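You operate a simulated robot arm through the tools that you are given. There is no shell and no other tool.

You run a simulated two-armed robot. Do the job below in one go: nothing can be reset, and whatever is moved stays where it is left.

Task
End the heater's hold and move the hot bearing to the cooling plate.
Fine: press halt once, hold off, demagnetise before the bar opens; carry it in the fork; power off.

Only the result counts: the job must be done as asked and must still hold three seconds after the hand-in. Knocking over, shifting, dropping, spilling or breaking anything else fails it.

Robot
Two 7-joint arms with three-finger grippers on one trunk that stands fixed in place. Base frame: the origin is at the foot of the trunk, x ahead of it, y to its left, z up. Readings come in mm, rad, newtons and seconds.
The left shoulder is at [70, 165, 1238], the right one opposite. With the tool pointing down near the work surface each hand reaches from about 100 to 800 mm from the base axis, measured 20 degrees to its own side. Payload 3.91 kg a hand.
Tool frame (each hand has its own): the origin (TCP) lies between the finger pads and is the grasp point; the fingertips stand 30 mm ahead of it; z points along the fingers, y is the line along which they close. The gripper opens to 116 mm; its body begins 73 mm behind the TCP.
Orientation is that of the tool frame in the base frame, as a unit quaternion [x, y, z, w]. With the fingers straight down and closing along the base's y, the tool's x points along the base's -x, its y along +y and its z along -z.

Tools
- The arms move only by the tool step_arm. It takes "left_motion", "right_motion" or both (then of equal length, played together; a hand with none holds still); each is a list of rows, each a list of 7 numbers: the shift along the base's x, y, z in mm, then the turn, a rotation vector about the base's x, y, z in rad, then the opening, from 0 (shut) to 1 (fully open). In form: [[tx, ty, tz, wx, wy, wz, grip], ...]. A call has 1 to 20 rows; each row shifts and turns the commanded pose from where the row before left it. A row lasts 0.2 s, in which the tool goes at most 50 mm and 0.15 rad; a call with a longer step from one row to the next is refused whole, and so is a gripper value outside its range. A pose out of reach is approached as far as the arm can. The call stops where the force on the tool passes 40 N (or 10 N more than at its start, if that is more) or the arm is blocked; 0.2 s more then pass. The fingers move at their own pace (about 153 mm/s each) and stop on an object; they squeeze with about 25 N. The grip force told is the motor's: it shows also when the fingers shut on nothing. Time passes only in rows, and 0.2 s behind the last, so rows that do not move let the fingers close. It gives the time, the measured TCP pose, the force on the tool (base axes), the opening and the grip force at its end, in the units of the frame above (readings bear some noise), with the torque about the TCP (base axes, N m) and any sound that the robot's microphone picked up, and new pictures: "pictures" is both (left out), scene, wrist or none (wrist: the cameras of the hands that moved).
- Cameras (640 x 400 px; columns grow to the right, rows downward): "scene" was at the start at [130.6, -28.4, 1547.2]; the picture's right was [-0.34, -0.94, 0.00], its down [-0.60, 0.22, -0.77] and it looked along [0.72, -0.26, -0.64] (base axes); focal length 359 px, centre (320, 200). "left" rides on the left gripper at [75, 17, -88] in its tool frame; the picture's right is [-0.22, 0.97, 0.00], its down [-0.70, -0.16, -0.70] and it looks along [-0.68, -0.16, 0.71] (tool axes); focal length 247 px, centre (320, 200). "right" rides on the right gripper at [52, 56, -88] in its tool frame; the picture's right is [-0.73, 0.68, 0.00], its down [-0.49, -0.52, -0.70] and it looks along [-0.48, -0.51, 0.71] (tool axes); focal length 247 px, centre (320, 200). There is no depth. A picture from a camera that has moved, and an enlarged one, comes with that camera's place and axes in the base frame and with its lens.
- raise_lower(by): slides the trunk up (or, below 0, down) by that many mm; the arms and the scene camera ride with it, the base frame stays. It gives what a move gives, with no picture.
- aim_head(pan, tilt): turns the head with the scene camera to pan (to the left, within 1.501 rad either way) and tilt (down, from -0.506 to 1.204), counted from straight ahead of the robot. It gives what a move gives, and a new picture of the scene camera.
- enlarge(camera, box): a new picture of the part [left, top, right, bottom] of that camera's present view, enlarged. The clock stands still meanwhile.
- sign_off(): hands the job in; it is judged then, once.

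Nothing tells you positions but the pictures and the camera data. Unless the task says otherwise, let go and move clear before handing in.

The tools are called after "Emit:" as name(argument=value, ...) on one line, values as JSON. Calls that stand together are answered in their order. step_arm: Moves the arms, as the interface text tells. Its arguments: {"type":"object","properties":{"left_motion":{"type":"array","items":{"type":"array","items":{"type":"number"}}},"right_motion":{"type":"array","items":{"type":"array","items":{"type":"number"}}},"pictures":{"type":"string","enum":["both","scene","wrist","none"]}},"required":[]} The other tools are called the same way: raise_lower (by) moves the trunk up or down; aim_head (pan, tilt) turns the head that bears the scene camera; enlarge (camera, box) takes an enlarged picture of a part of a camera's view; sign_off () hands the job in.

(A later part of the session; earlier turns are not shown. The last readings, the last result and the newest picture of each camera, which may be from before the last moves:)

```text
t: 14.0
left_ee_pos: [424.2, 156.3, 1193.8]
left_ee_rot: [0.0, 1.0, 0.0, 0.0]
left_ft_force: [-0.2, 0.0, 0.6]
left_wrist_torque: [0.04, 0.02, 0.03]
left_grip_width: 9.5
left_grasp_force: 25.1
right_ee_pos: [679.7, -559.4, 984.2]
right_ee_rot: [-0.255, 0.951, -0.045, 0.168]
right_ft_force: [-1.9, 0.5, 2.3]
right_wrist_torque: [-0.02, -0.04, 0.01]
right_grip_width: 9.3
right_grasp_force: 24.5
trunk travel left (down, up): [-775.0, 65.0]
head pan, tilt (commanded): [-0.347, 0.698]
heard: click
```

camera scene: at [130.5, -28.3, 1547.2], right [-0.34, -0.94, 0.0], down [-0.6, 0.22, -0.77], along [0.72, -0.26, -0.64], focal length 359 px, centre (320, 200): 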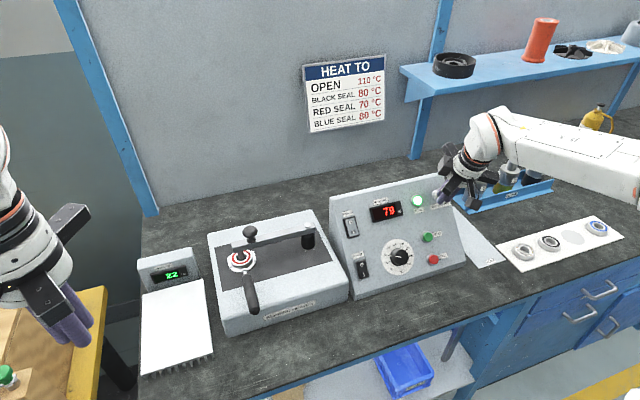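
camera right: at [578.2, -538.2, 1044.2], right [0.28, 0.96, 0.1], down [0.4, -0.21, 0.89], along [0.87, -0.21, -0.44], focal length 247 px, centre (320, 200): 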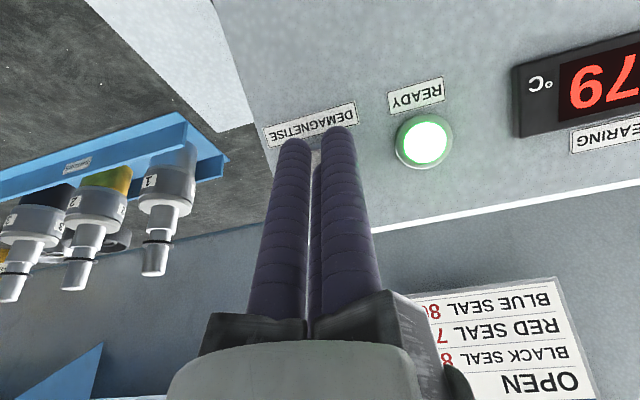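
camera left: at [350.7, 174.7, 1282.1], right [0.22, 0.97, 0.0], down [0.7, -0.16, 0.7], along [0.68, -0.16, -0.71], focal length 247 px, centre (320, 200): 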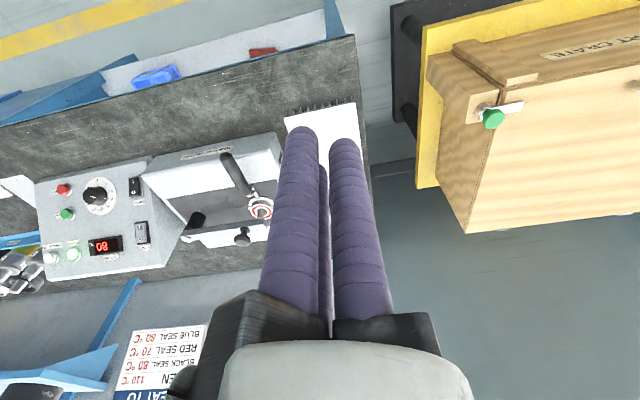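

A click came with about 3 N on the finger. I'll look at the panel before releasing.

Emit:
enlarge(camera="scene", box=[380, 150, 500, 250])

Emit:
step_arm(right_motion=[[-10, 0, 10, 0, 0, 0, 0], [-15, 0, 15, 0, 0, 0, 0], [-20, 0, 20, 0, 0, 0, 0], [-25, 0, 25, 0, 0, 0, 0], [-25, 0, 25, 0, 0, 0, 0]], pictures="both")

Emit:
enlarge(camera="scene", box=[330, 170, 470, 290])

```text
4.00 times, centred on (440, 200) of scene
camera zoom: at [129.7, -27.9, 1547.3], right [-0.34, -0.94, 0.0], down [-0.6, 0.22, -0.77], along [0.72, -0.26, -0.64], focal length 1434 px, centre (-160, 200)
```

zoom: 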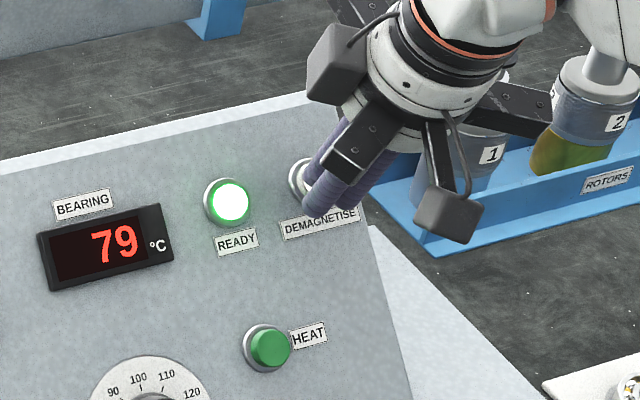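

```text
t: 15.2
left_ee_pos: [423.4, 156.4, 1194.8]
left_ee_rot: [0.0, 1.0, 0.001, 0.001]
left_ft_force: [-0.6, 0.1, 0.6]
left_wrist_torque: [0.0, -0.02, -0.01]
left_grip_width: 9.2
left_grasp_force: 24.6
right_ee_pos: [583.2, -560.0, 1079.6]
right_ee_rot: [-0.255, 0.951, -0.044, 0.168]
right_ft_force: [0.1, 0.4, 0.4]
right_wrist_torque: [-0.01, -0.06, 0.01]
right_grip_width: 9.3
right_grasp_force: 24.7
trunk travel left (down, up): [-775.0, 65.0]
head pan, tilt (commanded): [-0.347, 0.698]
camera scene: at [128.7, -28.3, 1547.3], right [-0.34, -0.94, 0.0], down [-0.6, 0.22, -0.77], along [0.72, -0.26, -0.64], focal length 359 px, centre (320, 200)
camera right: at [485.0, -538.6, 1136.5], right [0.28, 0.96, 0.1], down [0.4, -0.21, 0.89], along [0.87, -0.2, -0.44], focal length 247 px, centre (320, 200)
```

scene: 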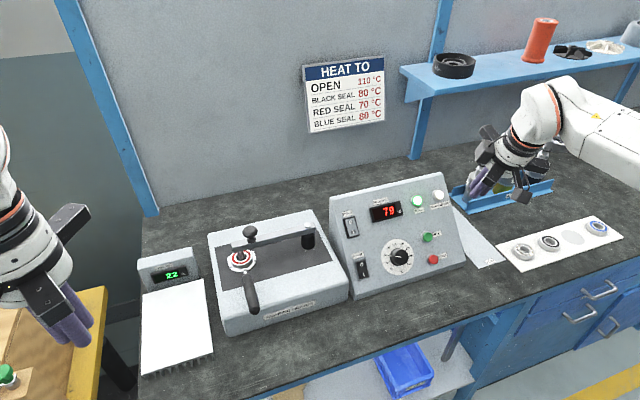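
right: 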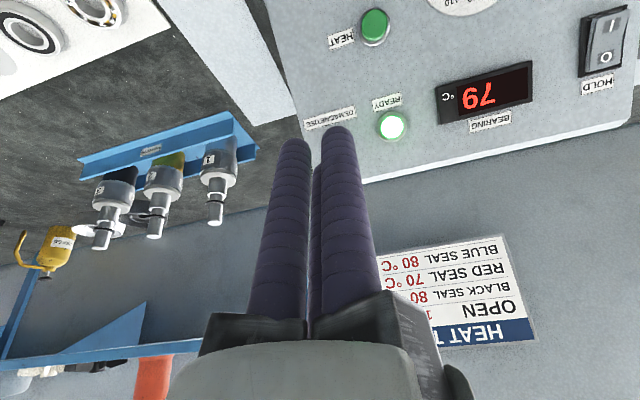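

```text
3.33 times, centred on (400, 230) of scene
camera zoom: at [128.7, -28.3, 1547.3], right [-0.34, -0.94, 0.0], down [-0.6, 0.22, -0.77], along [0.72, -0.26, -0.64], focal length 1195 px, centre (53, 100)
```

zoom: 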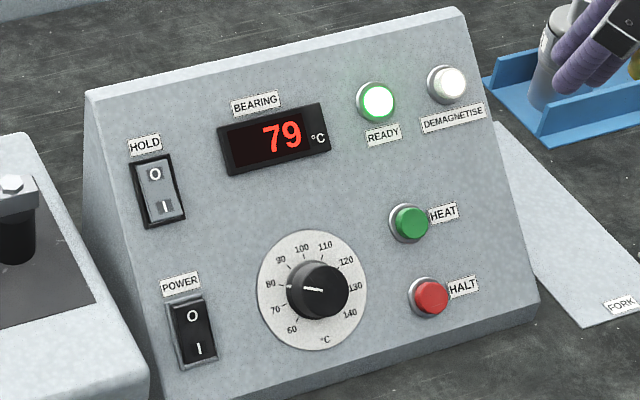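

The demagnetise button now glows, so its cycle is running, and hold is off. While it runs I'll bring the left hand open above the bar's knob, at about (719, −74, 976), without touching it.

Emit:
step_arm(left_motion=[[32.2, -25.6, -12.6, 0, 0, 0, 0.6], [32.2, -25.6, -12.6, 0, 0, 0, 0.6], [32.2, -25.6, -12.6, 0, 0, 0, 0.6], [32.2, -25.6, -12.6, 0, 0, 0, 0.6], [32.2, -25.6, -12.6, 0, 0, 0, 0.6], [32.2, -25.6, -12.6, 0, 0, 0, 0.6], [32.2, -25.6, -12.6, 0, 0, 0, 0.6], [32.2, -25.6, -12.6, 0, 0, 0, 0.6], [32.2, -25.6, -12.6, 0, 0, 0, 0.6], [0, 0, 0, 0, 0, 0, 0.6], [0, 0, 0, 0, 0, 0, 0.6]], pictures="both")

Emit:
enlarge(camera="scene", box=[330, 170, 470, 290])

Emit:
enlarge(camera="left", box=[200, 40, 440, 260])

Emit:
enlarge(camera="scene", box=[200, 190, 350, 320])

```text
t: 17.6
left_ee_pos: [717.7, -70.9, 1077.4]
left_ee_rot: [0.0, 1.0, -0.001, 0.0]
left_ft_force: [0.0, 0.1, 0.3]
left_wrist_torque: [-0.03, -0.01, -0.03]
left_grip_width: 69.4
left_grasp_force: 0.1
right_ee_pos: [585.2, -559.4, 1078.5]
right_ee_rot: [-0.256, 0.951, -0.045, 0.167]
right_ft_force: [-0.7, 0.7, 0.2]
right_wrist_torque: [-0.01, -0.02, 0.0]
right_grip_width: 9.1
right_grasp_force: 24.8
trunk travel left (down, up): [-775.0, 65.0]
head pan, tilt (commanded): [-0.347, 0.698]
camera scene: at [130.6, -28.4, 1547.2], right [-0.34, -0.94, 0.0], down [-0.6, 0.22, -0.77], along [0.72, -0.26, -0.64], focal length 359 px, centre (320, 200)
camera left: at [643.3, -53.0, 1166.5], right [0.22, 0.97, 0.0], down [0.7, -0.16, 0.7], along [0.68, -0.16, -0.71], focal length 247 px, centre (320, 200)
```

scene: 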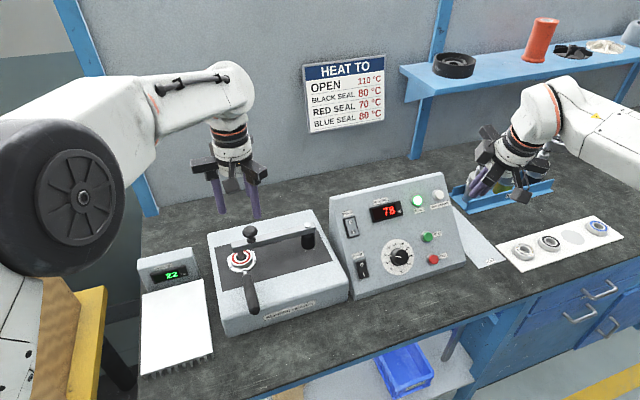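
left: 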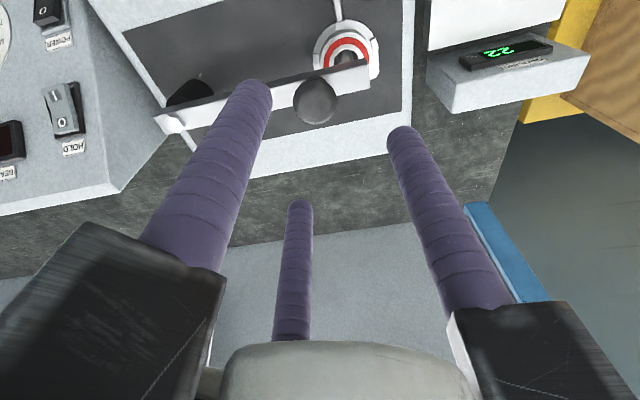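

```text
3.33 times, centred on (400, 230) of scene
camera zoom: at [130.6, -28.4, 1547.2], right [-0.34, -0.94, 0.0], down [-0.6, 0.22, -0.77], along [0.72, -0.26, -0.64], focal length 1195 px, centre (53, 100)
```

zoom: 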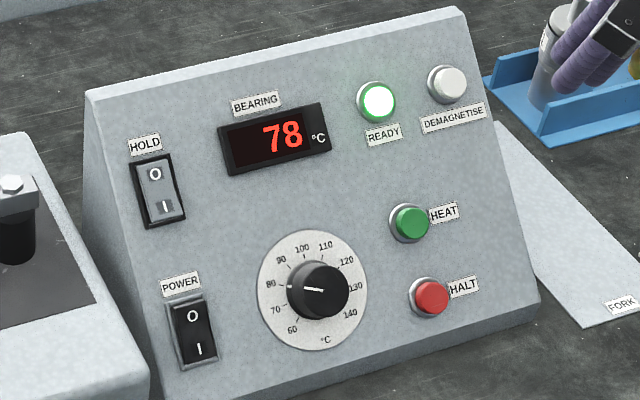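

```text
1.82 times, centred on (320, 150) of left
camera zoom: at [643.3, -53.0, 1166.5], right [0.22, 0.97, 0.0], down [0.7, -0.16, 0.7], along [0.68, -0.16, -0.71], focal length 449 px, centre (320, 291)
```

zoom: 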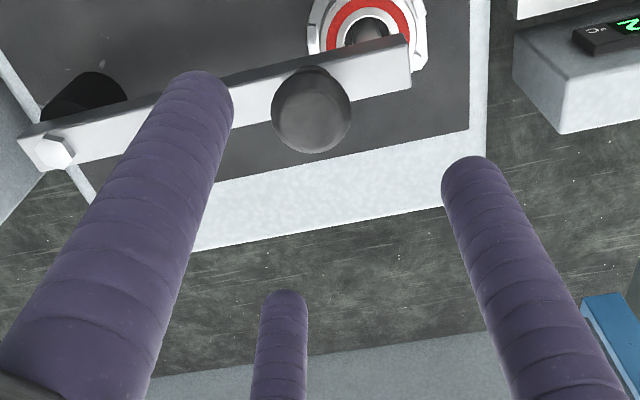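

```text
3.08 times, centred on (275, 255) of scene
camera zoom: at [130.6, -28.4, 1547.2], right [-0.34, -0.94, 0.0], down [-0.6, 0.22, -0.77], along [0.72, -0.26, -0.64], focal length 1103 px, centre (458, 31)
```

zoom: 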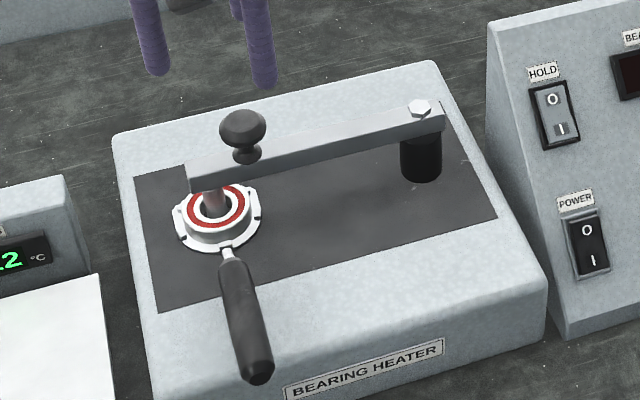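

The demagnetise button has gone grey again and the display reads 78, so the cycle has finished. I put the knob head at (720, −74, 975), and I'll lower the open fingers around it with the tips staying above the bar.

Emit:
step_arm(left_motion=[[1, -1.5, -40, 0, 0, 0, 0.6], [1, -1.5, -30, 0, 0, 0, 0.6], [0, 0, -18, 0, 0, 0, 0.6], [0, 0, 0, 0, 0, 0, 0.6], [0, 0, 0, 0, 0, 0, 0.6]], pictures="both")

Emit:
enlarge(camera="scene", box=[200, 180, 350, 310])

Emit:
enlarge(camera="left", box=[200, 0, 440, 220])

```text
t: 18.8
left_ee_pos: [718.6, -73.9, 991.3]
left_ee_rot: [0.0, 1.0, 0.0, 0.001]
left_ft_force: [0.4, 1.5, 0.0]
left_wrist_torque: [0.01, 0.02, 0.01]
left_grip_width: 69.4
left_grasp_force: 0.1
right_ee_pos: [585.0, -560.2, 1078.9]
right_ee_rot: [-0.255, 0.951, -0.046, 0.167]
right_ft_force: [-0.1, -0.4, -0.1]
right_wrist_torque: [-0.04, 0.01, 0.0]
right_grip_width: 9.3
right_grasp_force: 24.8
trunk travel left (down, up): [-775.0, 65.0]
head pan, tilt (commanded): [-0.347, 0.698]
camera scene: at [130.7, -28.5, 1547.2], right [-0.34, -0.94, 0.0], down [-0.6, 0.22, -0.77], along [0.72, -0.26, -0.64], focal length 359 px, centre (320, 200)
camera left: at [644.3, -56.4, 1079.9], right [0.22, 0.97, 0.0], down [0.7, -0.16, 0.7], along [0.68, -0.16, -0.71], focal length 247 px, centre (320, 200)
```

scene: 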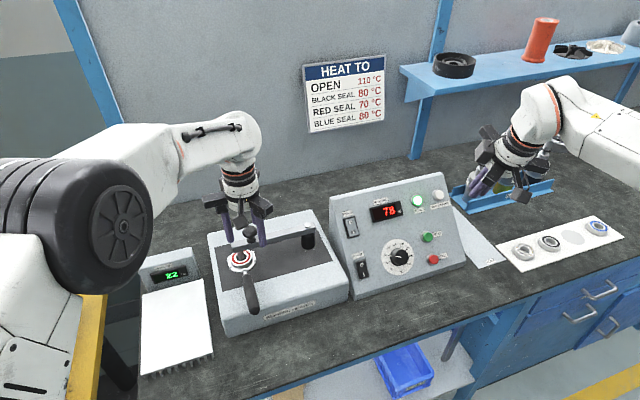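
left: 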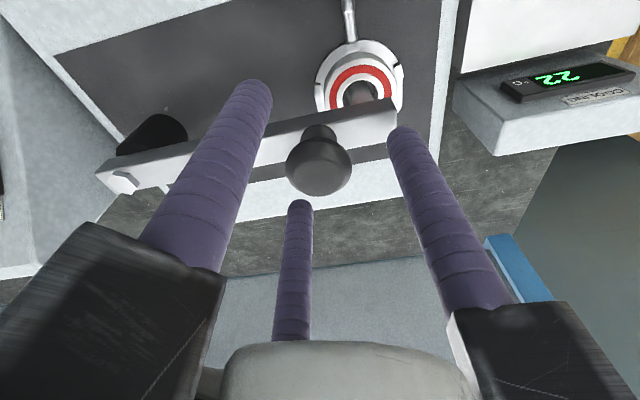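

```text
3.08 times, centred on (275, 245) of scene
camera zoom: at [130.7, -28.5, 1547.2], right [-0.34, -0.94, 0.0], down [-0.6, 0.22, -0.77], along [0.72, -0.26, -0.64], focal length 1103 px, centre (458, 62)
```

zoom: 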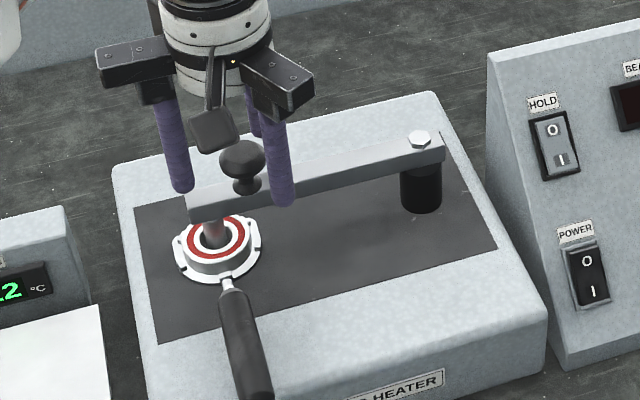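

```text
1.82 times, centred on (320, 110) of left
camera zoom: at [644.3, -56.4, 1079.9], right [0.22, 0.97, 0.0], down [0.7, -0.16, 0.7], along [0.68, -0.16, -0.71], focal length 449 px, centre (320, 364)
```

zoom: 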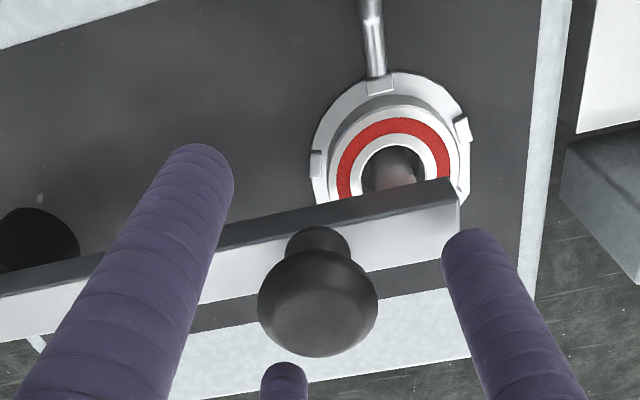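

The knob is centred between the fingers. I'll lower slightly and close on it.

Emit:
step_arm(left_motion=[[1, 0, -4, 0, 0, 0, 0.6], [0, 0, 0, 0, 0, 0, 0.4], [0, 0, 0, 0, 0, 0, 0.2], [0, 0, 0, 0, 0, 0, 0.0], [0, 0, 0, 0, 0, 0, 0.0]], pictures="wrist")

Emit:
enlarge(camera="scene", box=[200, 180, 350, 310])

```text
t: 20.0
left_ee_pos: [720.0, -74.8, 988.0]
left_ee_rot: [0.0, 1.0, 0.0, 0.001]
left_ft_force: [0.2, -3.5, 1.0]
left_wrist_torque: [-0.55, -0.16, -0.11]
left_grip_width: 34.1
left_grasp_force: 44.7
right_ee_pos: [584.5, -560.1, 1077.8]
right_ee_rot: [-0.254, 0.951, -0.045, 0.168]
right_ft_force: [0.0, 0.2, 0.4]
right_wrist_torque: [0.02, 0.0, 0.01]
right_grip_width: 9.1
right_grasp_force: 25.5
trunk travel left (down, up): [-775.0, 65.0]
head pan, tilt (commanded): [-0.347, 0.698]
camera left: at [645.5, -57.0, 1075.6], right [0.22, 0.97, 0.0], down [0.7, -0.16, 0.7], along [0.68, -0.16, -0.71], focal length 247 px, centre (320, 200)
```

left: 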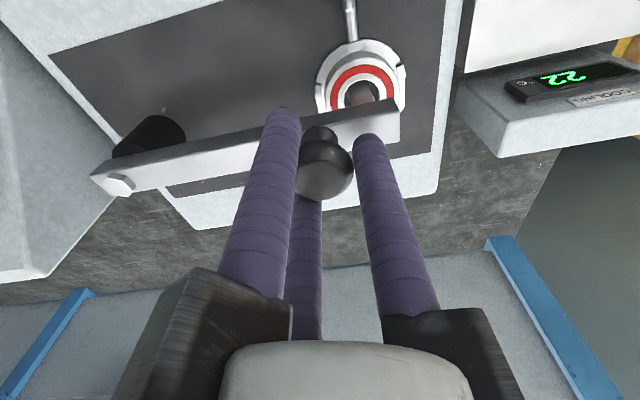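

```text
3.08 times, centred on (275, 245) of scene
camera zoom: at [130.6, -29.1, 1547.2], right [-0.34, -0.94, 0.0], down [-0.6, 0.22, -0.77], along [0.72, -0.26, -0.64], focal length 1103 px, centre (458, 62)
```

zoom: 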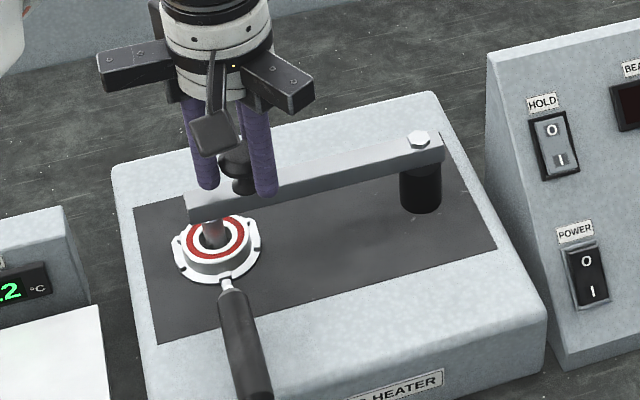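

I have hold of the knob (34 mm). I'll test the swing with a gentle 4 mm pull towards the robot and read the force.

Emit:
step_arm(left_motion=[[-2, 0, 0, 0, 0, 0, 0], [-2, 0, 0, 0, 0, 0, 0], [0, 0, 0, 0, 0, 0, 0]], pictures="wrist")

```text
t: 20.8
left_ee_pos: [719.1, -75.2, 986.8]
left_ee_rot: [-0.001, 1.0, -0.001, 0.003]
left_ft_force: [23.7, -9.0, 9.2]
left_wrist_torque: [-0.12, -0.33, -0.15]
left_grip_width: 34.1
left_grasp_force: 45.2
right_ee_pos: [587.9, -562.3, 1076.5]
right_ee_rot: [-0.255, 0.951, -0.045, 0.166]
right_ft_force: [0.3, -0.2, -0.2]
right_wrist_torque: [0.01, -0.01, -0.01]
right_grip_width: 9.2
right_grasp_force: 24.9
trunk travel left (down, up): [-775.0, 65.0]
head pan, tilt (commanded): [-0.347, 0.698]
camera left: at [645.0, -57.2, 1075.3], right [0.22, 0.98, 0.0], down [0.69, -0.16, 0.7], along [0.69, -0.16, -0.71], focal length 247 px, centre (320, 200)
```

left: 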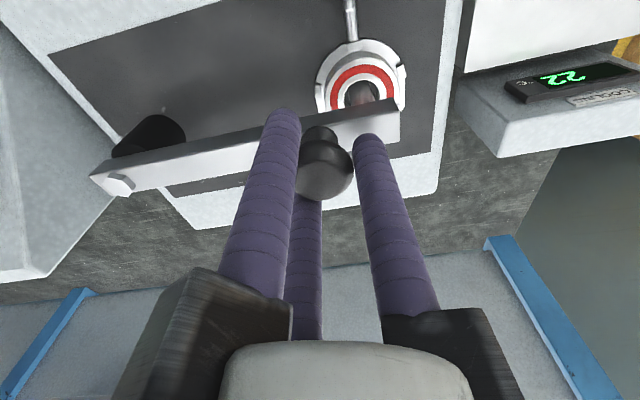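

Pulling towards the robot is blocked: 24 N and no motion. I'll return to neutral and test gently the other way, towards the wall.

Emit:
step_arm(left_motion=[[2, 0, 0, 0, 0, 0, 0], [2, 0, 0, 0, 0, 0, 0], [2, 0, 0, 0, 0, 0, 0], [2, 0, 0, 0, 0, 0, 0], [0, 0, 0, 0, 0, 0, 0]], pictures="wrist")

```text
t: 22.0
left_ee_pos: [720.5, -74.1, 986.4]
left_ee_rot: [0.001, 1.0, 0.0, 0.0]
left_ft_force: [-3.6, -3.3, 18.8]
left_wrist_torque: [-0.16, 0.51, -0.46]
left_grip_width: 34.0
left_grasp_force: 44.5
right_ee_pos: [582.8, -560.8, 1080.0]
right_ee_rot: [-0.255, 0.951, -0.045, 0.167]
right_ft_force: [0.3, 0.5, 0.3]
right_wrist_torque: [0.01, 0.05, -0.03]
right_grip_width: 9.7
right_grasp_force: 25.3
trunk travel left (down, up): [-775.0, 65.0]
head pan, tilt (commanded): [-0.347, 0.698]
camera left: at [645.8, -57.0, 1075.5], right [0.23, 0.97, 0.0], down [0.7, -0.16, 0.7], along [0.68, -0.16, -0.71], focal length 247 px, centre (320, 200)
```

left: 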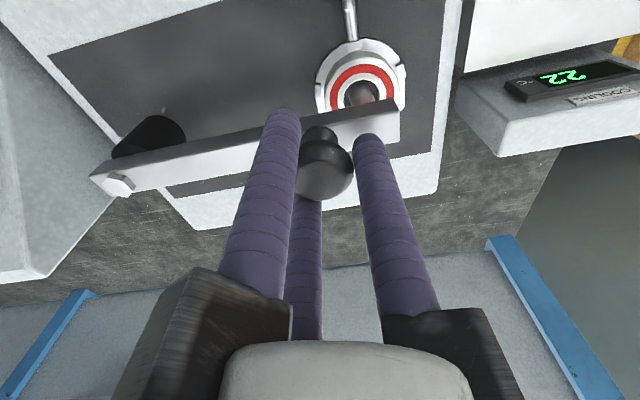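

Towards the wall the left arm is simply at its reach limit. The right arm, with its 20° forward tilt, reaches further, so I'll let go with the left hand and back it away.

Emit:
step_arm(left_motion=[[-2, 0, 0, 0, 0, 0, 0.3], [-2, 0, 0, 0, 0, 0, 0.6], [0, 0, 0, 0, 0, 0, 0.65], [0, 0, 30, 0, 0, 0, 0.65], [0, 0, 40, 0, 0, 0, 0.65], [-20, 10, 40, 0, 0, 0, 0.65], [-40, 25, 10, 0, 0, 0, 0.65], [-40, 25, 10, 0, 0, 0, 0.65], [-40, 30, 0, 0, 0, 0, 0.65], [-40, 30, 0, 0, 0, 0, 0.65], [-40, 30, 0, 0, 0, 0, 0.65], [-40, 30, 0, 0, 0, 0, 0.65], [-30, 30, 0, 0, 0, 0, 0.65], [0, 0, 0, 0, 0, 0, 0.65]], pictures="both")

Emit:
enlarge(camera="scene", box=[200, 190, 350, 320])

```text
t: 25.0
left_ee_pos: [428.1, 137.3, 1117.1]
left_ee_rot: [0.0, 1.0, 0.001, 0.001]
left_ft_force: [0.5, -0.3, -0.1]
left_wrist_torque: [0.0, 0.01, 0.01]
left_grip_width: 75.5
left_grasp_force: 0.0
right_ee_pos: [585.0, -560.3, 1078.0]
right_ee_rot: [-0.256, 0.951, -0.044, 0.167]
right_ft_force: [1.0, -0.3, -0.1]
right_wrist_torque: [0.0, -0.01, 0.0]
right_grip_width: 9.1
right_grasp_force: 24.4
trunk travel left (down, up): [-775.0, 65.0]
head pan, tilt (commanded): [-0.347, 0.698]
camera scene: at [131.4, -29.0, 1547.1], right [-0.34, -0.94, 0.0], down [-0.6, 0.22, -0.77], along [0.72, -0.26, -0.64], focal length 359 px, centre (320, 200)
camera left: at [354.9, 154.5, 1205.7], right [0.22, 0.97, 0.0], down [0.7, -0.16, 0.7], along [0.68, -0.16, -0.71], focal length 247 px, centre (320, 200)
```

scene: 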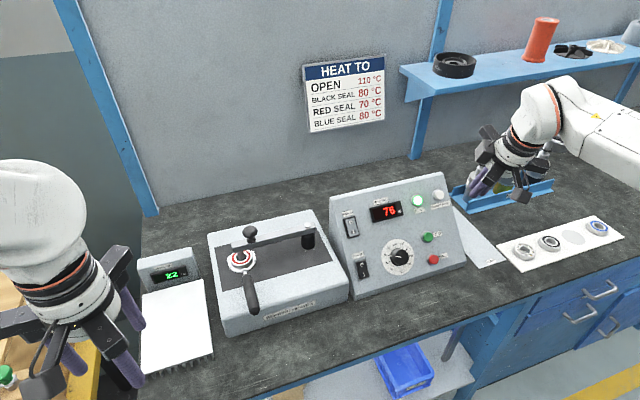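
left: 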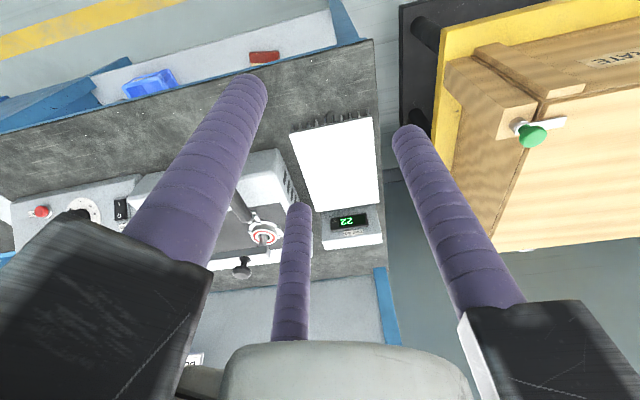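

```text
3.08 times, centred on (275, 255) of scene
camera zoom: at [131.4, -29.0, 1547.1], right [-0.34, -0.94, 0.0], down [-0.6, 0.22, -0.77], along [0.72, -0.26, -0.64], focal length 1103 px, centre (458, 31)
```

zoom: 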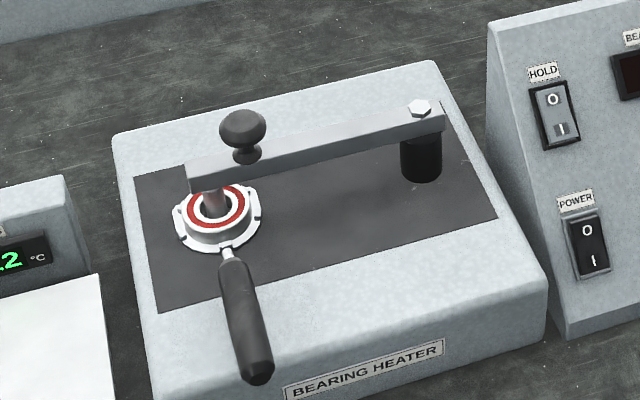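

The heater hasn't shifted. I'll bring the right hand, tilted as it is, over the knob with the fingers half open.

Emit:
step_arm(right_motion=[[11.7, 44.2, 2, 0, 0, 0, 0.1], [11.7, 44.2, 2, 0, 0, 0, 0.2], [11.7, 44.2, 2, 0, 0, 0, 0.3], [11.7, 44.2, 2, 0, 0, 0, 0.4], [11.7, 44.2, 2, 0, 0, 0, 0.5], [11.7, 44.2, 2, 0, 0, 0, 0.5], [11.7, 44.2, 2, 0, 0, 0, 0.5], [11.7, 44.2, 2, 0, 0, 0, 0.5], [11.7, 44.2, 2, 0, 0, 0, 0.5], [11.7, 44.2, 2, 0, 0, 0, 0.5], [11.7, 44.2, 2, 0, 0, 0, 0.5], [0, 0, 0, 0, 0, 0, 0.5], [0, 0, 0, 0, 0, 0, 0.5]], pictures="both")

Emit:
enlarge(camera="right", box=[200, 20, 440, 220])

```text
t: 27.8
left_ee_pos: [429.4, 136.0, 1117.2]
left_ee_rot: [-0.001, 1.0, 0.0, 0.0]
left_ft_force: [-0.3, 0.3, 0.6]
left_wrist_torque: [-0.02, -0.03, -0.02]
left_grip_width: 75.4
left_grasp_force: 0.1
right_ee_pos: [714.5, -74.3, 1100.5]
right_ee_rot: [-0.254, 0.951, -0.045, 0.167]
right_ft_force: [-0.2, -0.5, 0.2]
right_wrist_torque: [-0.03, 0.0, -0.01]
right_grip_width: 57.9
right_grasp_force: 0.1
trunk travel left (down, up): [-775.0, 65.0]
head pan, tilt (commanded): [-0.347, 0.698]
camera scene: at [130.6, -28.2, 1547.2], right [-0.34, -0.94, 0.0], down [-0.6, 0.22, -0.77], along [0.72, -0.26, -0.64], focal length 359 px, centre (320, 200)
camera right: at [615.0, -53.0, 1158.7], right [0.28, 0.96, 0.1], down [0.4, -0.21, 0.89], along [0.87, -0.21, -0.44], focal length 247 px, centre (320, 200)
```

scene: 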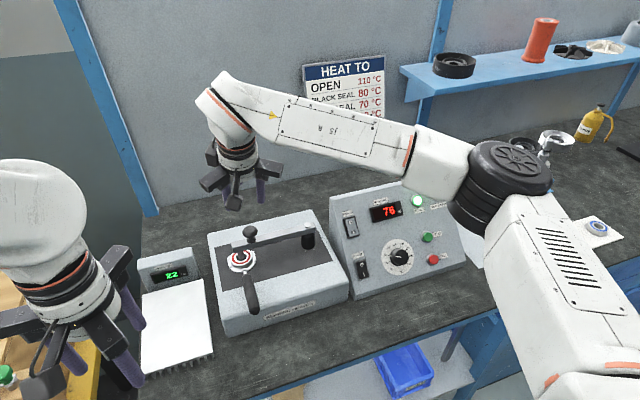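
right: 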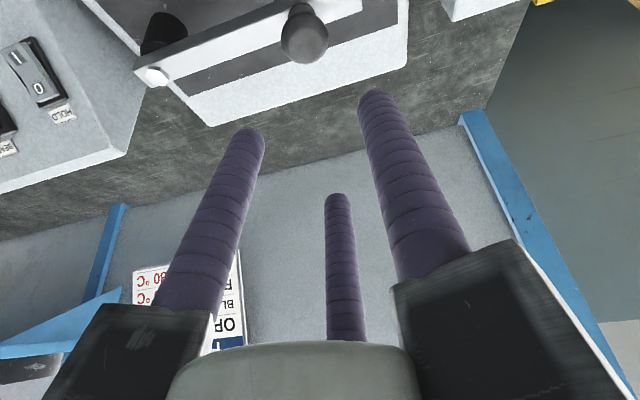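

```text
2.00 times, centred on (320, 120) of right
camera zoom: at [615.0, -53.0, 1158.7], right [0.28, 0.96, 0.1], down [0.4, -0.21, 0.89], along [0.87, -0.21, -0.44], focal length 494 px, centre (320, 360)
```

zoom: 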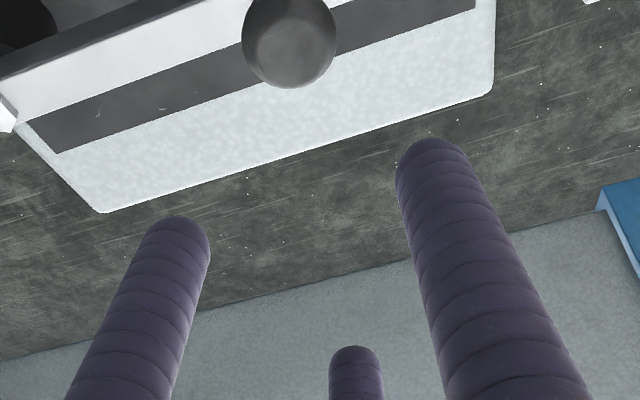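

The knob still sits at (719, −75, 975), and the hand is straight above it. I'll lower around it and narrow the fingers into a loose cage.

Emit:
step_arm(right_motion=[[0, 0, -40, 0, 0, 0, 0.5], [0, 0, -40, 0, 0, 0, 0.5], [0, 0, -20, 0, 0, 0, 0.5], [0, 0, -6, 0, 0, 0, 0.5], [0, 0, 0, 0, 0, 0, 0.5]], pictures="both")

Emit:
enlarge(camera="right", box=[200, 20, 440, 220])

Emit:
enlarge(camera="scene", box=[200, 180, 350, 310])

```text
t: 29.0
left_ee_pos: [430.1, 137.4, 1117.1]
left_ee_rot: [0.0, 1.0, 0.001, 0.0]
left_ft_force: [-0.5, -0.2, 0.1]
left_wrist_torque: [-0.01, 0.0, 0.0]
left_grip_width: 75.3
left_grasp_force: 0.0
right_ee_pos: [713.5, -75.6, 996.9]
right_ee_rot: [-0.255, 0.951, -0.045, 0.167]
right_ft_force: [-0.5, -0.9, -0.6]
right_wrist_torque: [0.04, -0.01, -0.01]
right_grip_width: 58.2
right_grasp_force: 0.0
trunk travel left (down, up): [-775.0, 65.0]
head pan, tilt (commanded): [-0.347, 0.698]
camera scene: at [130.7, -28.0, 1547.2], right [-0.34, -0.94, 0.0], down [-0.6, 0.22, -0.77], along [0.72, -0.26, -0.64], focal length 359 px, centre (320, 200)
camera right: at [615.9, -54.3, 1053.3], right [0.28, 0.96, 0.1], down [0.4, -0.21, 0.89], along [0.87, -0.21, -0.44], focal length 247 px, centre (320, 200)
```

scene: 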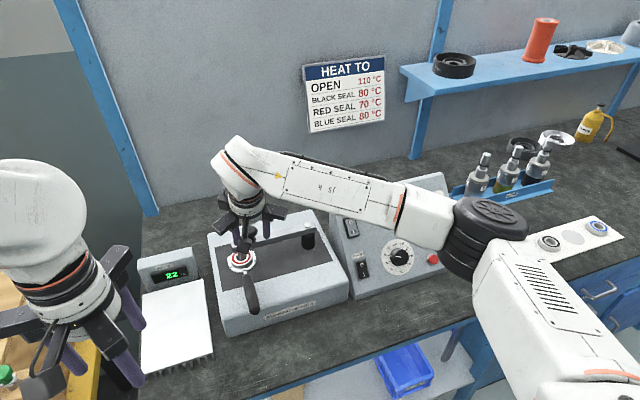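
right: 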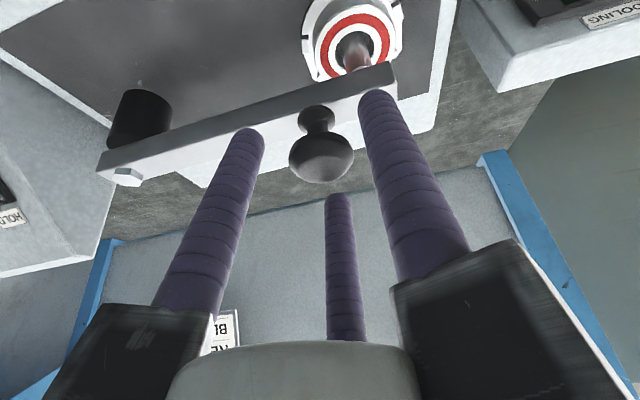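

```text
2.00 times, centred on (320, 120) of right
camera zoom: at [615.9, -54.3, 1053.3], right [0.28, 0.96, 0.1], down [0.4, -0.21, 0.89], along [0.87, -0.21, -0.44], focal length 494 px, centre (320, 360)
```

zoom: 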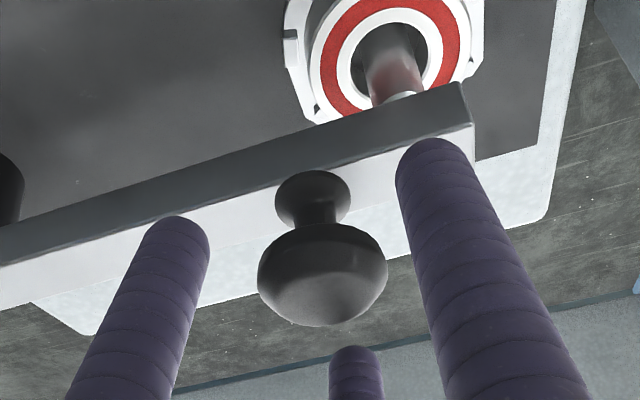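

```text
3.08 times, centred on (275, 245) of scene
camera zoom: at [130.7, -28.0, 1547.2], right [-0.34, -0.94, 0.0], down [-0.6, 0.22, -0.77], along [0.72, -0.26, -0.64], focal length 1103 px, centre (458, 62)
```

zoom: 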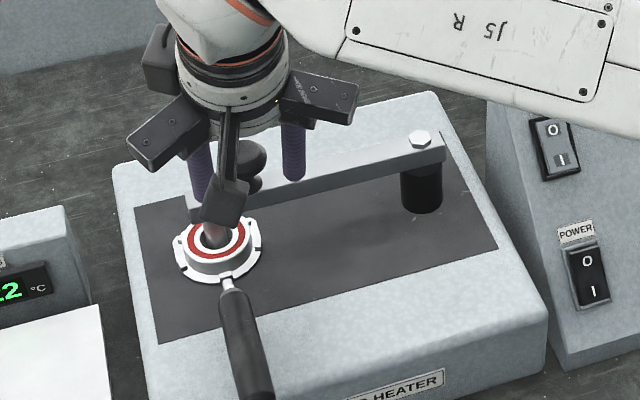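

The knob is centred in the cage. I'll narrow the fingers a little and give a gentle test push towards the wall.

Emit:
step_arm(right_motion=[[0, 0, 0, 0, 0, 0, 0.38], [0, 0, 0, 0, 0, 0, 0.38], [3, 0, 0, 0, 0, 0, 0.38], [3, 0, 0, 0, 0, 0, 0.38], [3, 0, 0, 0, 0, 0, 0.38]], pictures="wrist")

```text
t: 30.2
left_ee_pos: [429.3, 137.1, 1117.2]
left_ee_rot: [0.0, 1.0, 0.0, 0.0]
left_ft_force: [0.2, 0.3, 0.3]
left_wrist_torque: [0.0, 0.01, -0.01]
left_grip_width: 75.6
left_grasp_force: 0.1
right_ee_pos: [721.6, -74.7, 994.1]
right_ee_rot: [-0.255, 0.951, -0.044, 0.168]
right_ft_force: [-0.2, -0.4, 0.1]
right_wrist_torque: [0.02, 0.0, 0.01]
right_grip_width: 44.3
right_grasp_force: 0.0
trunk travel left (down, up): [-775.0, 65.0]
head pan, tilt (commanded): [-0.347, 0.698]
camera right: at [623.8, -52.8, 1052.0], right [0.28, 0.96, 0.1], down [0.4, -0.21, 0.89], along [0.87, -0.2, -0.44], focal length 247 px, centre (320, 200)
```

right: 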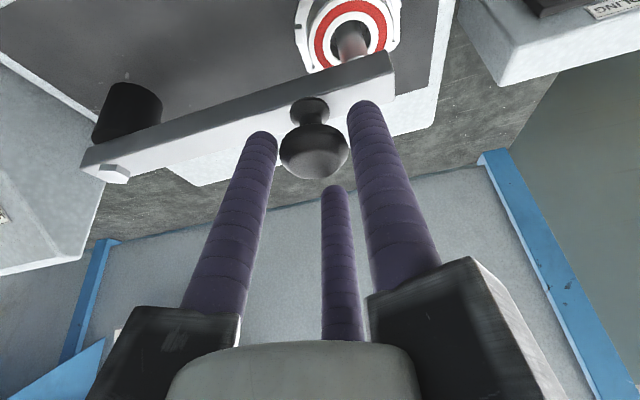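

No contact yet, so I'll go on gently.

Emit:
step_arm(right_motion=[[3, 0, 0, 0, 0, 0, 0.38], [3, 0, 0, 0, 0, 0, 0.38], [3, 0, 0, 0, 0, 0, 0.38]], pictures="wrist")

```text
t: 31.0
left_ee_pos: [429.1, 136.8, 1116.8]
left_ee_rot: [0.001, 1.0, 0.0, 0.0]
left_ft_force: [-0.1, -0.2, -0.8]
left_wrist_torque: [0.01, 0.03, 0.0]
left_grip_width: 75.3
left_grasp_force: 0.0
right_ee_pos: [730.4, -74.6, 995.5]
right_ee_rot: [-0.255, 0.951, -0.044, 0.168]
right_ft_force: [-0.2, 0.5, 0.4]
right_wrist_torque: [-0.01, 0.0, 0.01]
right_grip_width: 43.9
right_grasp_force: 0.5
trunk travel left (down, up): [-775.0, 65.0]
head pan, tilt (commanded): [-0.347, 0.698]
camera right: at [632.0, -52.9, 1052.6], right [0.28, 0.96, 0.1], down [0.4, -0.21, 0.89], along [0.87, -0.21, -0.44], focal length 247 px, centre (320, 200)
```

right: 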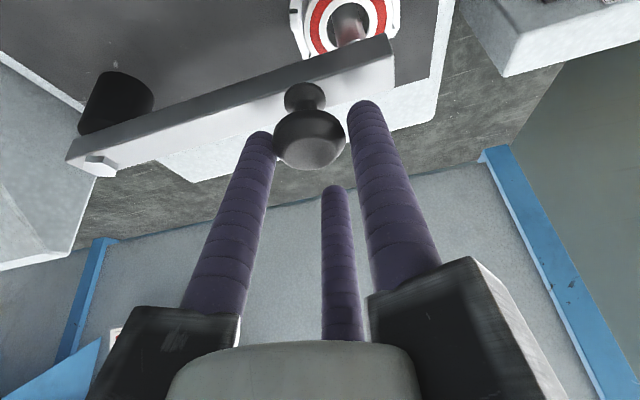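

The gap between the two near fingers is about as wide as the knob. I'll back up, narrow the cage so it can't slip through, then push again.

Emit:
step_arm(right_motion=[[-4, 0, 0, 0, 0, 0, 0.38], [-5, 0, 0, 0, 0, 0, 0.34], [0, 0, 0, 0, 0, 0, 0.31], [0, 0, 0, 0, 0, 0, 0.31], [2, 0, 0, 0, 0, 0, 0.31], [2, 0, 0, 0, 0, 0, 0.31]], pictures="wrist")

```text
t: 32.4
left_ee_pos: [431.6, 136.6, 1116.4]
left_ee_rot: [0.001, 1.0, 0.0, -0.001]
left_ft_force: [0.1, 0.4, 0.1]
left_wrist_torque: [0.0, -0.01, 0.0]
left_grip_width: 75.4
left_grasp_force: 0.2
right_ee_pos: [727.5, -74.4, 994.9]
right_ee_rot: [-0.255, 0.951, -0.044, 0.168]
right_ft_force: [24.1, -3.1, 9.7]
right_wrist_torque: [-0.06, -1.86, 0.05]
right_grip_width: 42.2
right_grasp_force: 44.7
trunk travel left (down, up): [-775.0, 65.0]
head pan, tilt (commanded): [-0.347, 0.698]
camera right: at [629.0, -53.3, 1051.7], right [0.28, 0.96, 0.1], down [0.4, -0.21, 0.89], along [0.87, -0.21, -0.44], focal length 247 px, centre (320, 200)
```

right: 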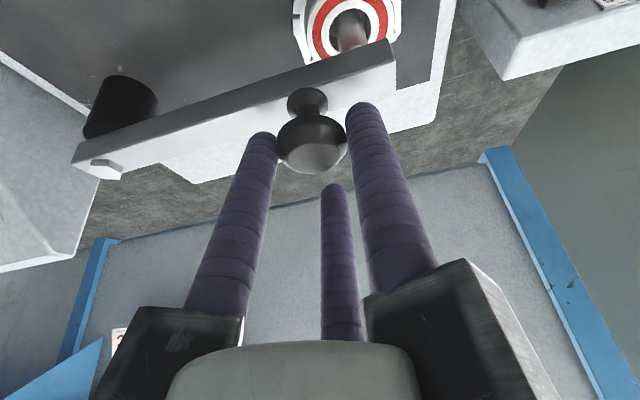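

The knob is pinched between the two near fingers, so I was too far forward. I'll open, back off until it is centred, then close properly and hold it.

Emit:
step_arm(right_motion=[[0, 0, 0, 0, 0, 0, 0.45], [0, 0, 0, 0, 0, 0, 0.5], [-7, 0, 0, 0, 0, 0, 0.5], [-7, 0, 0, 0, 0, 0, 0.5], [0, 0, 0, 0, 0, 0, 0.5]], pictures="wrist")

Emit:
enlarge(camera="scene", box=[200, 180, 350, 310])

```text
t: 33.6
left_ee_pos: [428.8, 136.9, 1117.4]
left_ee_rot: [-0.001, 1.0, -0.001, 0.001]
left_ft_force: [0.5, 0.9, -0.3]
left_wrist_torque: [0.0, 0.01, 0.02]
left_grip_width: 75.5
left_grasp_force: 0.1
right_ee_pos: [713.3, -75.4, 995.5]
right_ee_rot: [-0.256, 0.951, -0.045, 0.167]
right_ft_force: [0.4, -0.7, 0.4]
right_wrist_torque: [0.03, -0.01, -0.04]
right_grip_width: 58.0
right_grasp_force: 0.1
trunk travel left (down, up): [-775.0, 65.0]
head pan, tilt (commanded): [-0.347, 0.698]
camera right: at [613.8, -52.6, 1052.5], right [0.28, 0.96, 0.1], down [0.4, -0.21, 0.89], along [0.87, -0.21, -0.44], focal length 247 px, centre (320, 200)
```

right: 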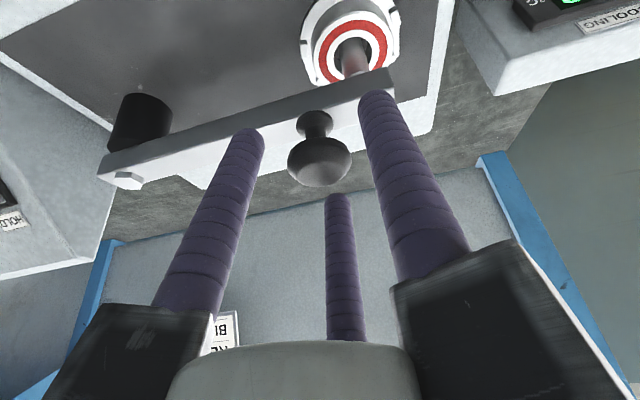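

```text
3.08 times, centred on (275, 245) of scene
camera zoom: at [131.3, -28.1, 1547.1], right [-0.34, -0.94, 0.0], down [-0.6, 0.22, -0.77], along [0.72, -0.26, -0.64], focal length 1103 px, centre (458, 62)
```

zoom: 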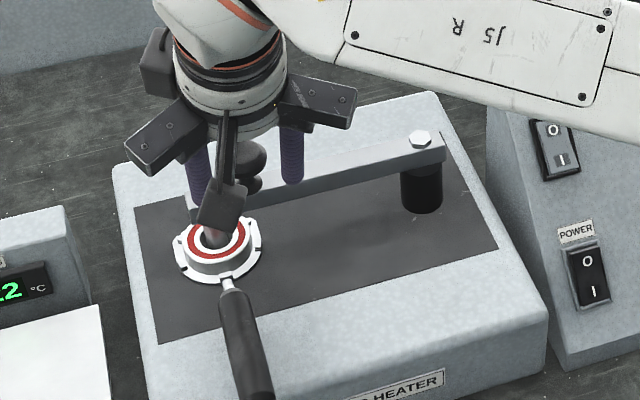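

The knob is centred again and the bar hasn't moved. I'll close on it, then try 4 mm towards the wall.

Emit:
step_arm(right_motion=[[0, 0, 0, 0, 0, 0, 0.4], [0, 0, 0, 0, 0, 0, 0.3], [0, 0, 0, 0, 0, 0, 0.2], [0, 0, 0, 0, 0, 0, 0.2], [0, 0, 0, 0, 0, 0, 0.2]], pictures="wrist")

```text
t: 34.8
left_ee_pos: [429.4, 137.7, 1117.9]
left_ee_rot: [0.0, 1.0, 0.0, 0.0]
left_ft_force: [-0.8, -0.1, -0.5]
left_wrist_torque: [-0.02, 0.0, -0.04]
left_grip_width: 75.6
left_grasp_force: 0.1
right_ee_pos: [713.7, -74.2, 996.3]
right_ee_rot: [-0.254, 0.951, -0.045, 0.169]
right_ft_force: [11.9, -1.5, 8.7]
right_wrist_torque: [-0.27, -0.33, 0.02]
right_grip_width: 36.1
right_grasp_force: 45.4
trunk travel left (down, up): [-775.0, 65.0]
head pan, tilt (commanded): [-0.347, 0.698]
camera right: at [614.9, -53.3, 1053.2], right [0.28, 0.96, 0.1], down [0.4, -0.21, 0.89], along [0.87, -0.21, -0.44], focal length 247 px, centre (320, 200)
```

right: 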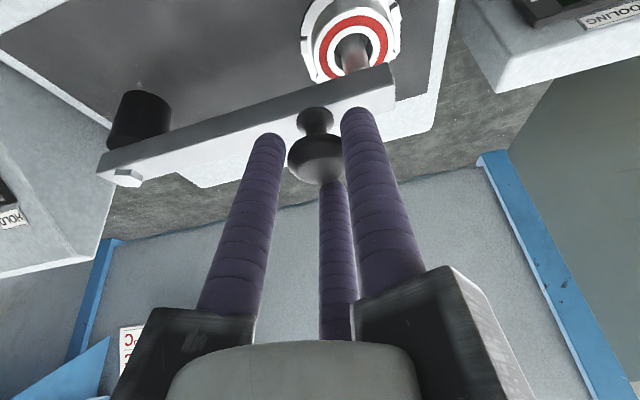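

I have a firm grip at 36 mm. I'll test 4 mm towards the wall.

Emit:
step_arm(right_motion=[[2, 0, 0, 0, 0, 0, 0.2], [2, 0, 0, 0, 0, 0, 0.2], [0, 0, 0, 0, 0, 0, 0.2]], pictures="none")

```text
t: 35.6
left_ee_pos: [427.2, 135.9, 1118.4]
left_ee_rot: [0.0, 1.0, 0.0, 0.001]
left_ft_force: [0.3, 1.5, 0.9]
left_wrist_torque: [0.01, 0.01, 0.0]
left_grip_width: 75.4
left_grasp_force: 0.1
right_ee_pos: [713.4, -75.0, 995.7]
right_ee_rot: [-0.255, 0.951, -0.045, 0.168]
right_ft_force: [0.3, -5.3, 15.0]
right_wrist_torque: [-0.37, 0.3, -0.22]
right_grip_width: 35.8
right_grasp_force: 45.4
trunk travel left (down, up): [-775.0, 65.0]
head pan, tilt (commanded): [-0.347, 0.698]
```

The 4 mm only relieved the preload, so the bar hasn't really been pushed yet. I'll push on in small steps.

Emit:
step_arm(right_motion=[[2, 0, 0, 0, 0, 0, 0.2], [2, 0, 0, 0, 0, 0, 0.2], [0, 0, 0, 0, 0, 0, 0.2]], pictures="wrist")

```text
t: 36.4
left_ee_pos: [426.9, 137.0, 1117.7]
left_ee_rot: [0.0, 1.0, 0.001, 0.002]
left_ft_force: [0.4, -0.3, 0.4]
left_wrist_torque: [-0.01, -0.01, 0.04]
left_grip_width: 75.5
left_grasp_force: 0.1
right_ee_pos: [719.0, -75.0, 995.3]
right_ee_rot: [-0.254, 0.951, -0.045, 0.168]
right_ft_force: [-3.8, -10.5, 14.1]
right_wrist_torque: [-0.48, 0.31, -0.46]
right_grip_width: 36.1
right_grasp_force: 44.9
trunk travel left (down, up): [-775.0, 65.0]
head pan, tilt (commanded): [-0.347, 0.698]
camera right: at [619.9, -53.4, 1053.0], right [0.28, 0.96, 0.1], down [0.4, -0.21, 0.89], along [0.87, -0.21, -0.44], focal length 247 px, centre (320, 200)
```

right: 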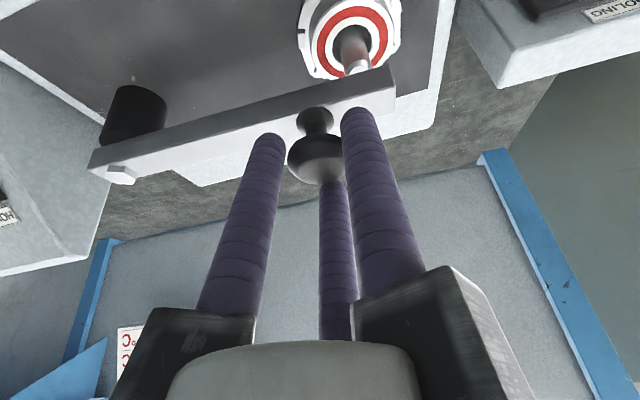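

The bar is swinging towards the wall with only a few newtons of force. I'll follow the arc about the hinge at (715, −207), radius 133.

Emit:
step_arm(right_motion=[[0, -2, 2, 0, 0, 0, 0.2], [6.6, -0.8, 0, 0, 0, 0, 0.2], [6.6, -0.8, 0, 0, 0, 0, 0.2], [6.8, -1.5, 0, 0, 0, 0, 0.2], [6.8, -1.6, 0, 0, 0, 0, 0.2], [0, 0, 0, 0, 0, 0, 0.2]], pictures="both")

```text
t: 37.8
left_ee_pos: [429.3, 138.8, 1117.7]
left_ee_rot: [0.0, 1.0, 0.0, 0.001]
left_ft_force: [1.0, 0.7, -0.6]
left_wrist_torque: [-0.02, 0.01, 0.0]
left_grip_width: 75.3
left_grasp_force: 0.2
right_ee_pos: [746.2, -78.8, 995.6]
right_ee_rot: [-0.255, 0.951, -0.045, 0.168]
right_ft_force: [-4.3, 3.6, -2.4]
right_wrist_torque: [0.01, 0.49, -0.51]
right_grip_width: 35.6
right_grasp_force: 44.5
trunk travel left (down, up): [-775.0, 65.0]
head pan, tilt (commanded): [-0.347, 0.698]
camera scene: at [130.4, -27.5, 1547.2], right [-0.34, -0.94, 0.0], down [-0.6, 0.22, -0.77], along [0.72, -0.26, -0.64], focal length 359 px, centre (320, 200)
camera right: at [648.1, -57.3, 1053.4], right [0.28, 0.96, 0.1], down [0.4, -0.21, 0.89], along [0.87, -0.2, -0.44], focal length 247 px, centre (320, 200)
```

scene: 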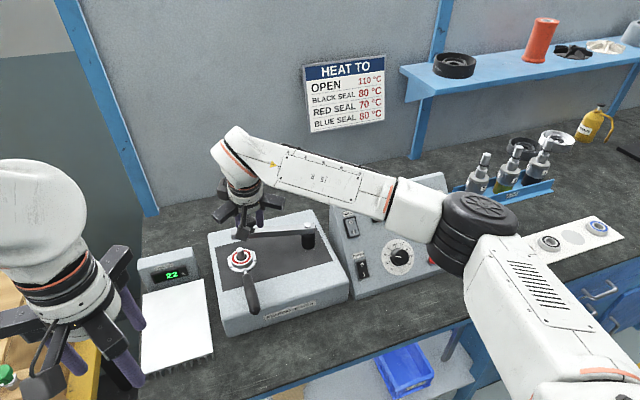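
right: 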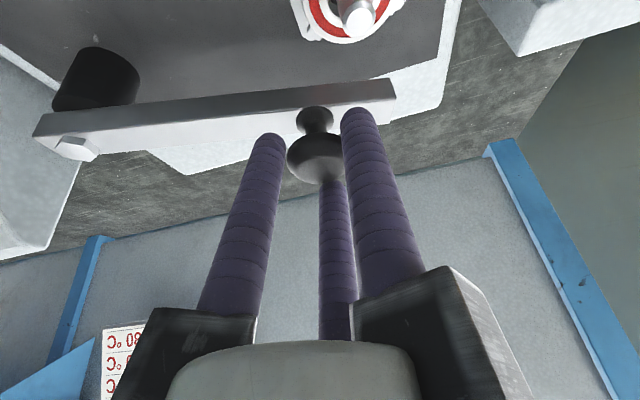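

The bar opens smoothly backwards and the pole top is now free. I'll continue along the arc.

Emit:
step_arm(right_motion=[[6.7, -2.1, 0, 0, 0, 0, 0.2], [6.5, -2.4, 0, 0, 0, 0, 0.2], [6.3, -2.8, 0, 0, 0, 0, 0.2], [6.3, -3.1, 0, 0, 0, 0, 0.2], [6.0, -3.5, 0, 0, 0, 0, 0.2], [5.9, -3.7, 0, 0, 0, 0, 0.2], [5.7, -4.0, 0, 0, 0, 0, 0.2], [5.4, -4.4, 0, 0, 0, 0, 0.2], [0, 0, 0, 0, 0, 0, 0.2]], pictures="both")

```text
t: 39.8
left_ee_pos: [429.8, 141.6, 1116.8]
left_ee_rot: [-0.001, 1.0, 0.0, 0.001]
left_ft_force: [0.1, 0.0, 1.4]
left_wrist_torque: [-0.02, -0.03, -0.01]
left_grip_width: 75.1
left_grasp_force: 0.0
right_ee_pos: [797.4, -103.7, 998.5]
right_ee_rot: [-0.256, 0.951, -0.046, 0.167]
right_ft_force: [8.7, 15.3, 5.1]
right_wrist_torque: [0.39, -0.05, -0.34]
right_grip_width: 35.4
right_grasp_force: 45.4
trunk travel left (down, up): [-775.0, 65.0]
head pan, tilt (commanded): [-0.347, 0.698]
camera scene: at [131.4, -25.1, 1547.2], right [-0.34, -0.94, 0.0], down [-0.6, 0.22, -0.77], along [0.72, -0.26, -0.64], focal length 359 px, centre (320, 200)
camera right: at [698.3, -82.2, 1055.3], right [0.27, 0.96, 0.1], down [0.4, -0.21, 0.89], along [0.87, -0.2, -0.44], focal length 247 px, centre (320, 200)
```

scene: 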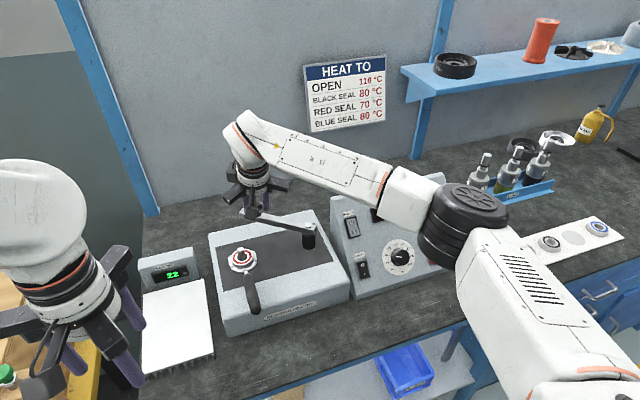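
right: 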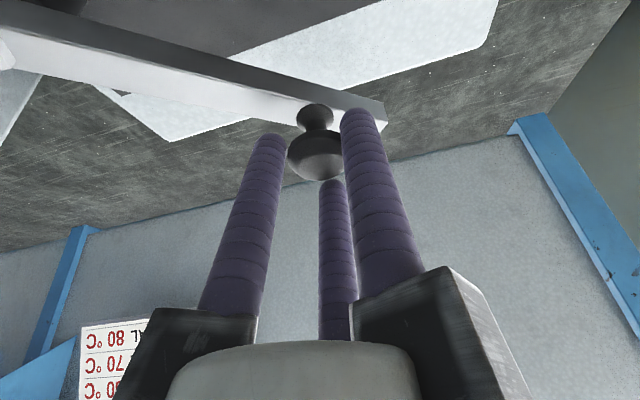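

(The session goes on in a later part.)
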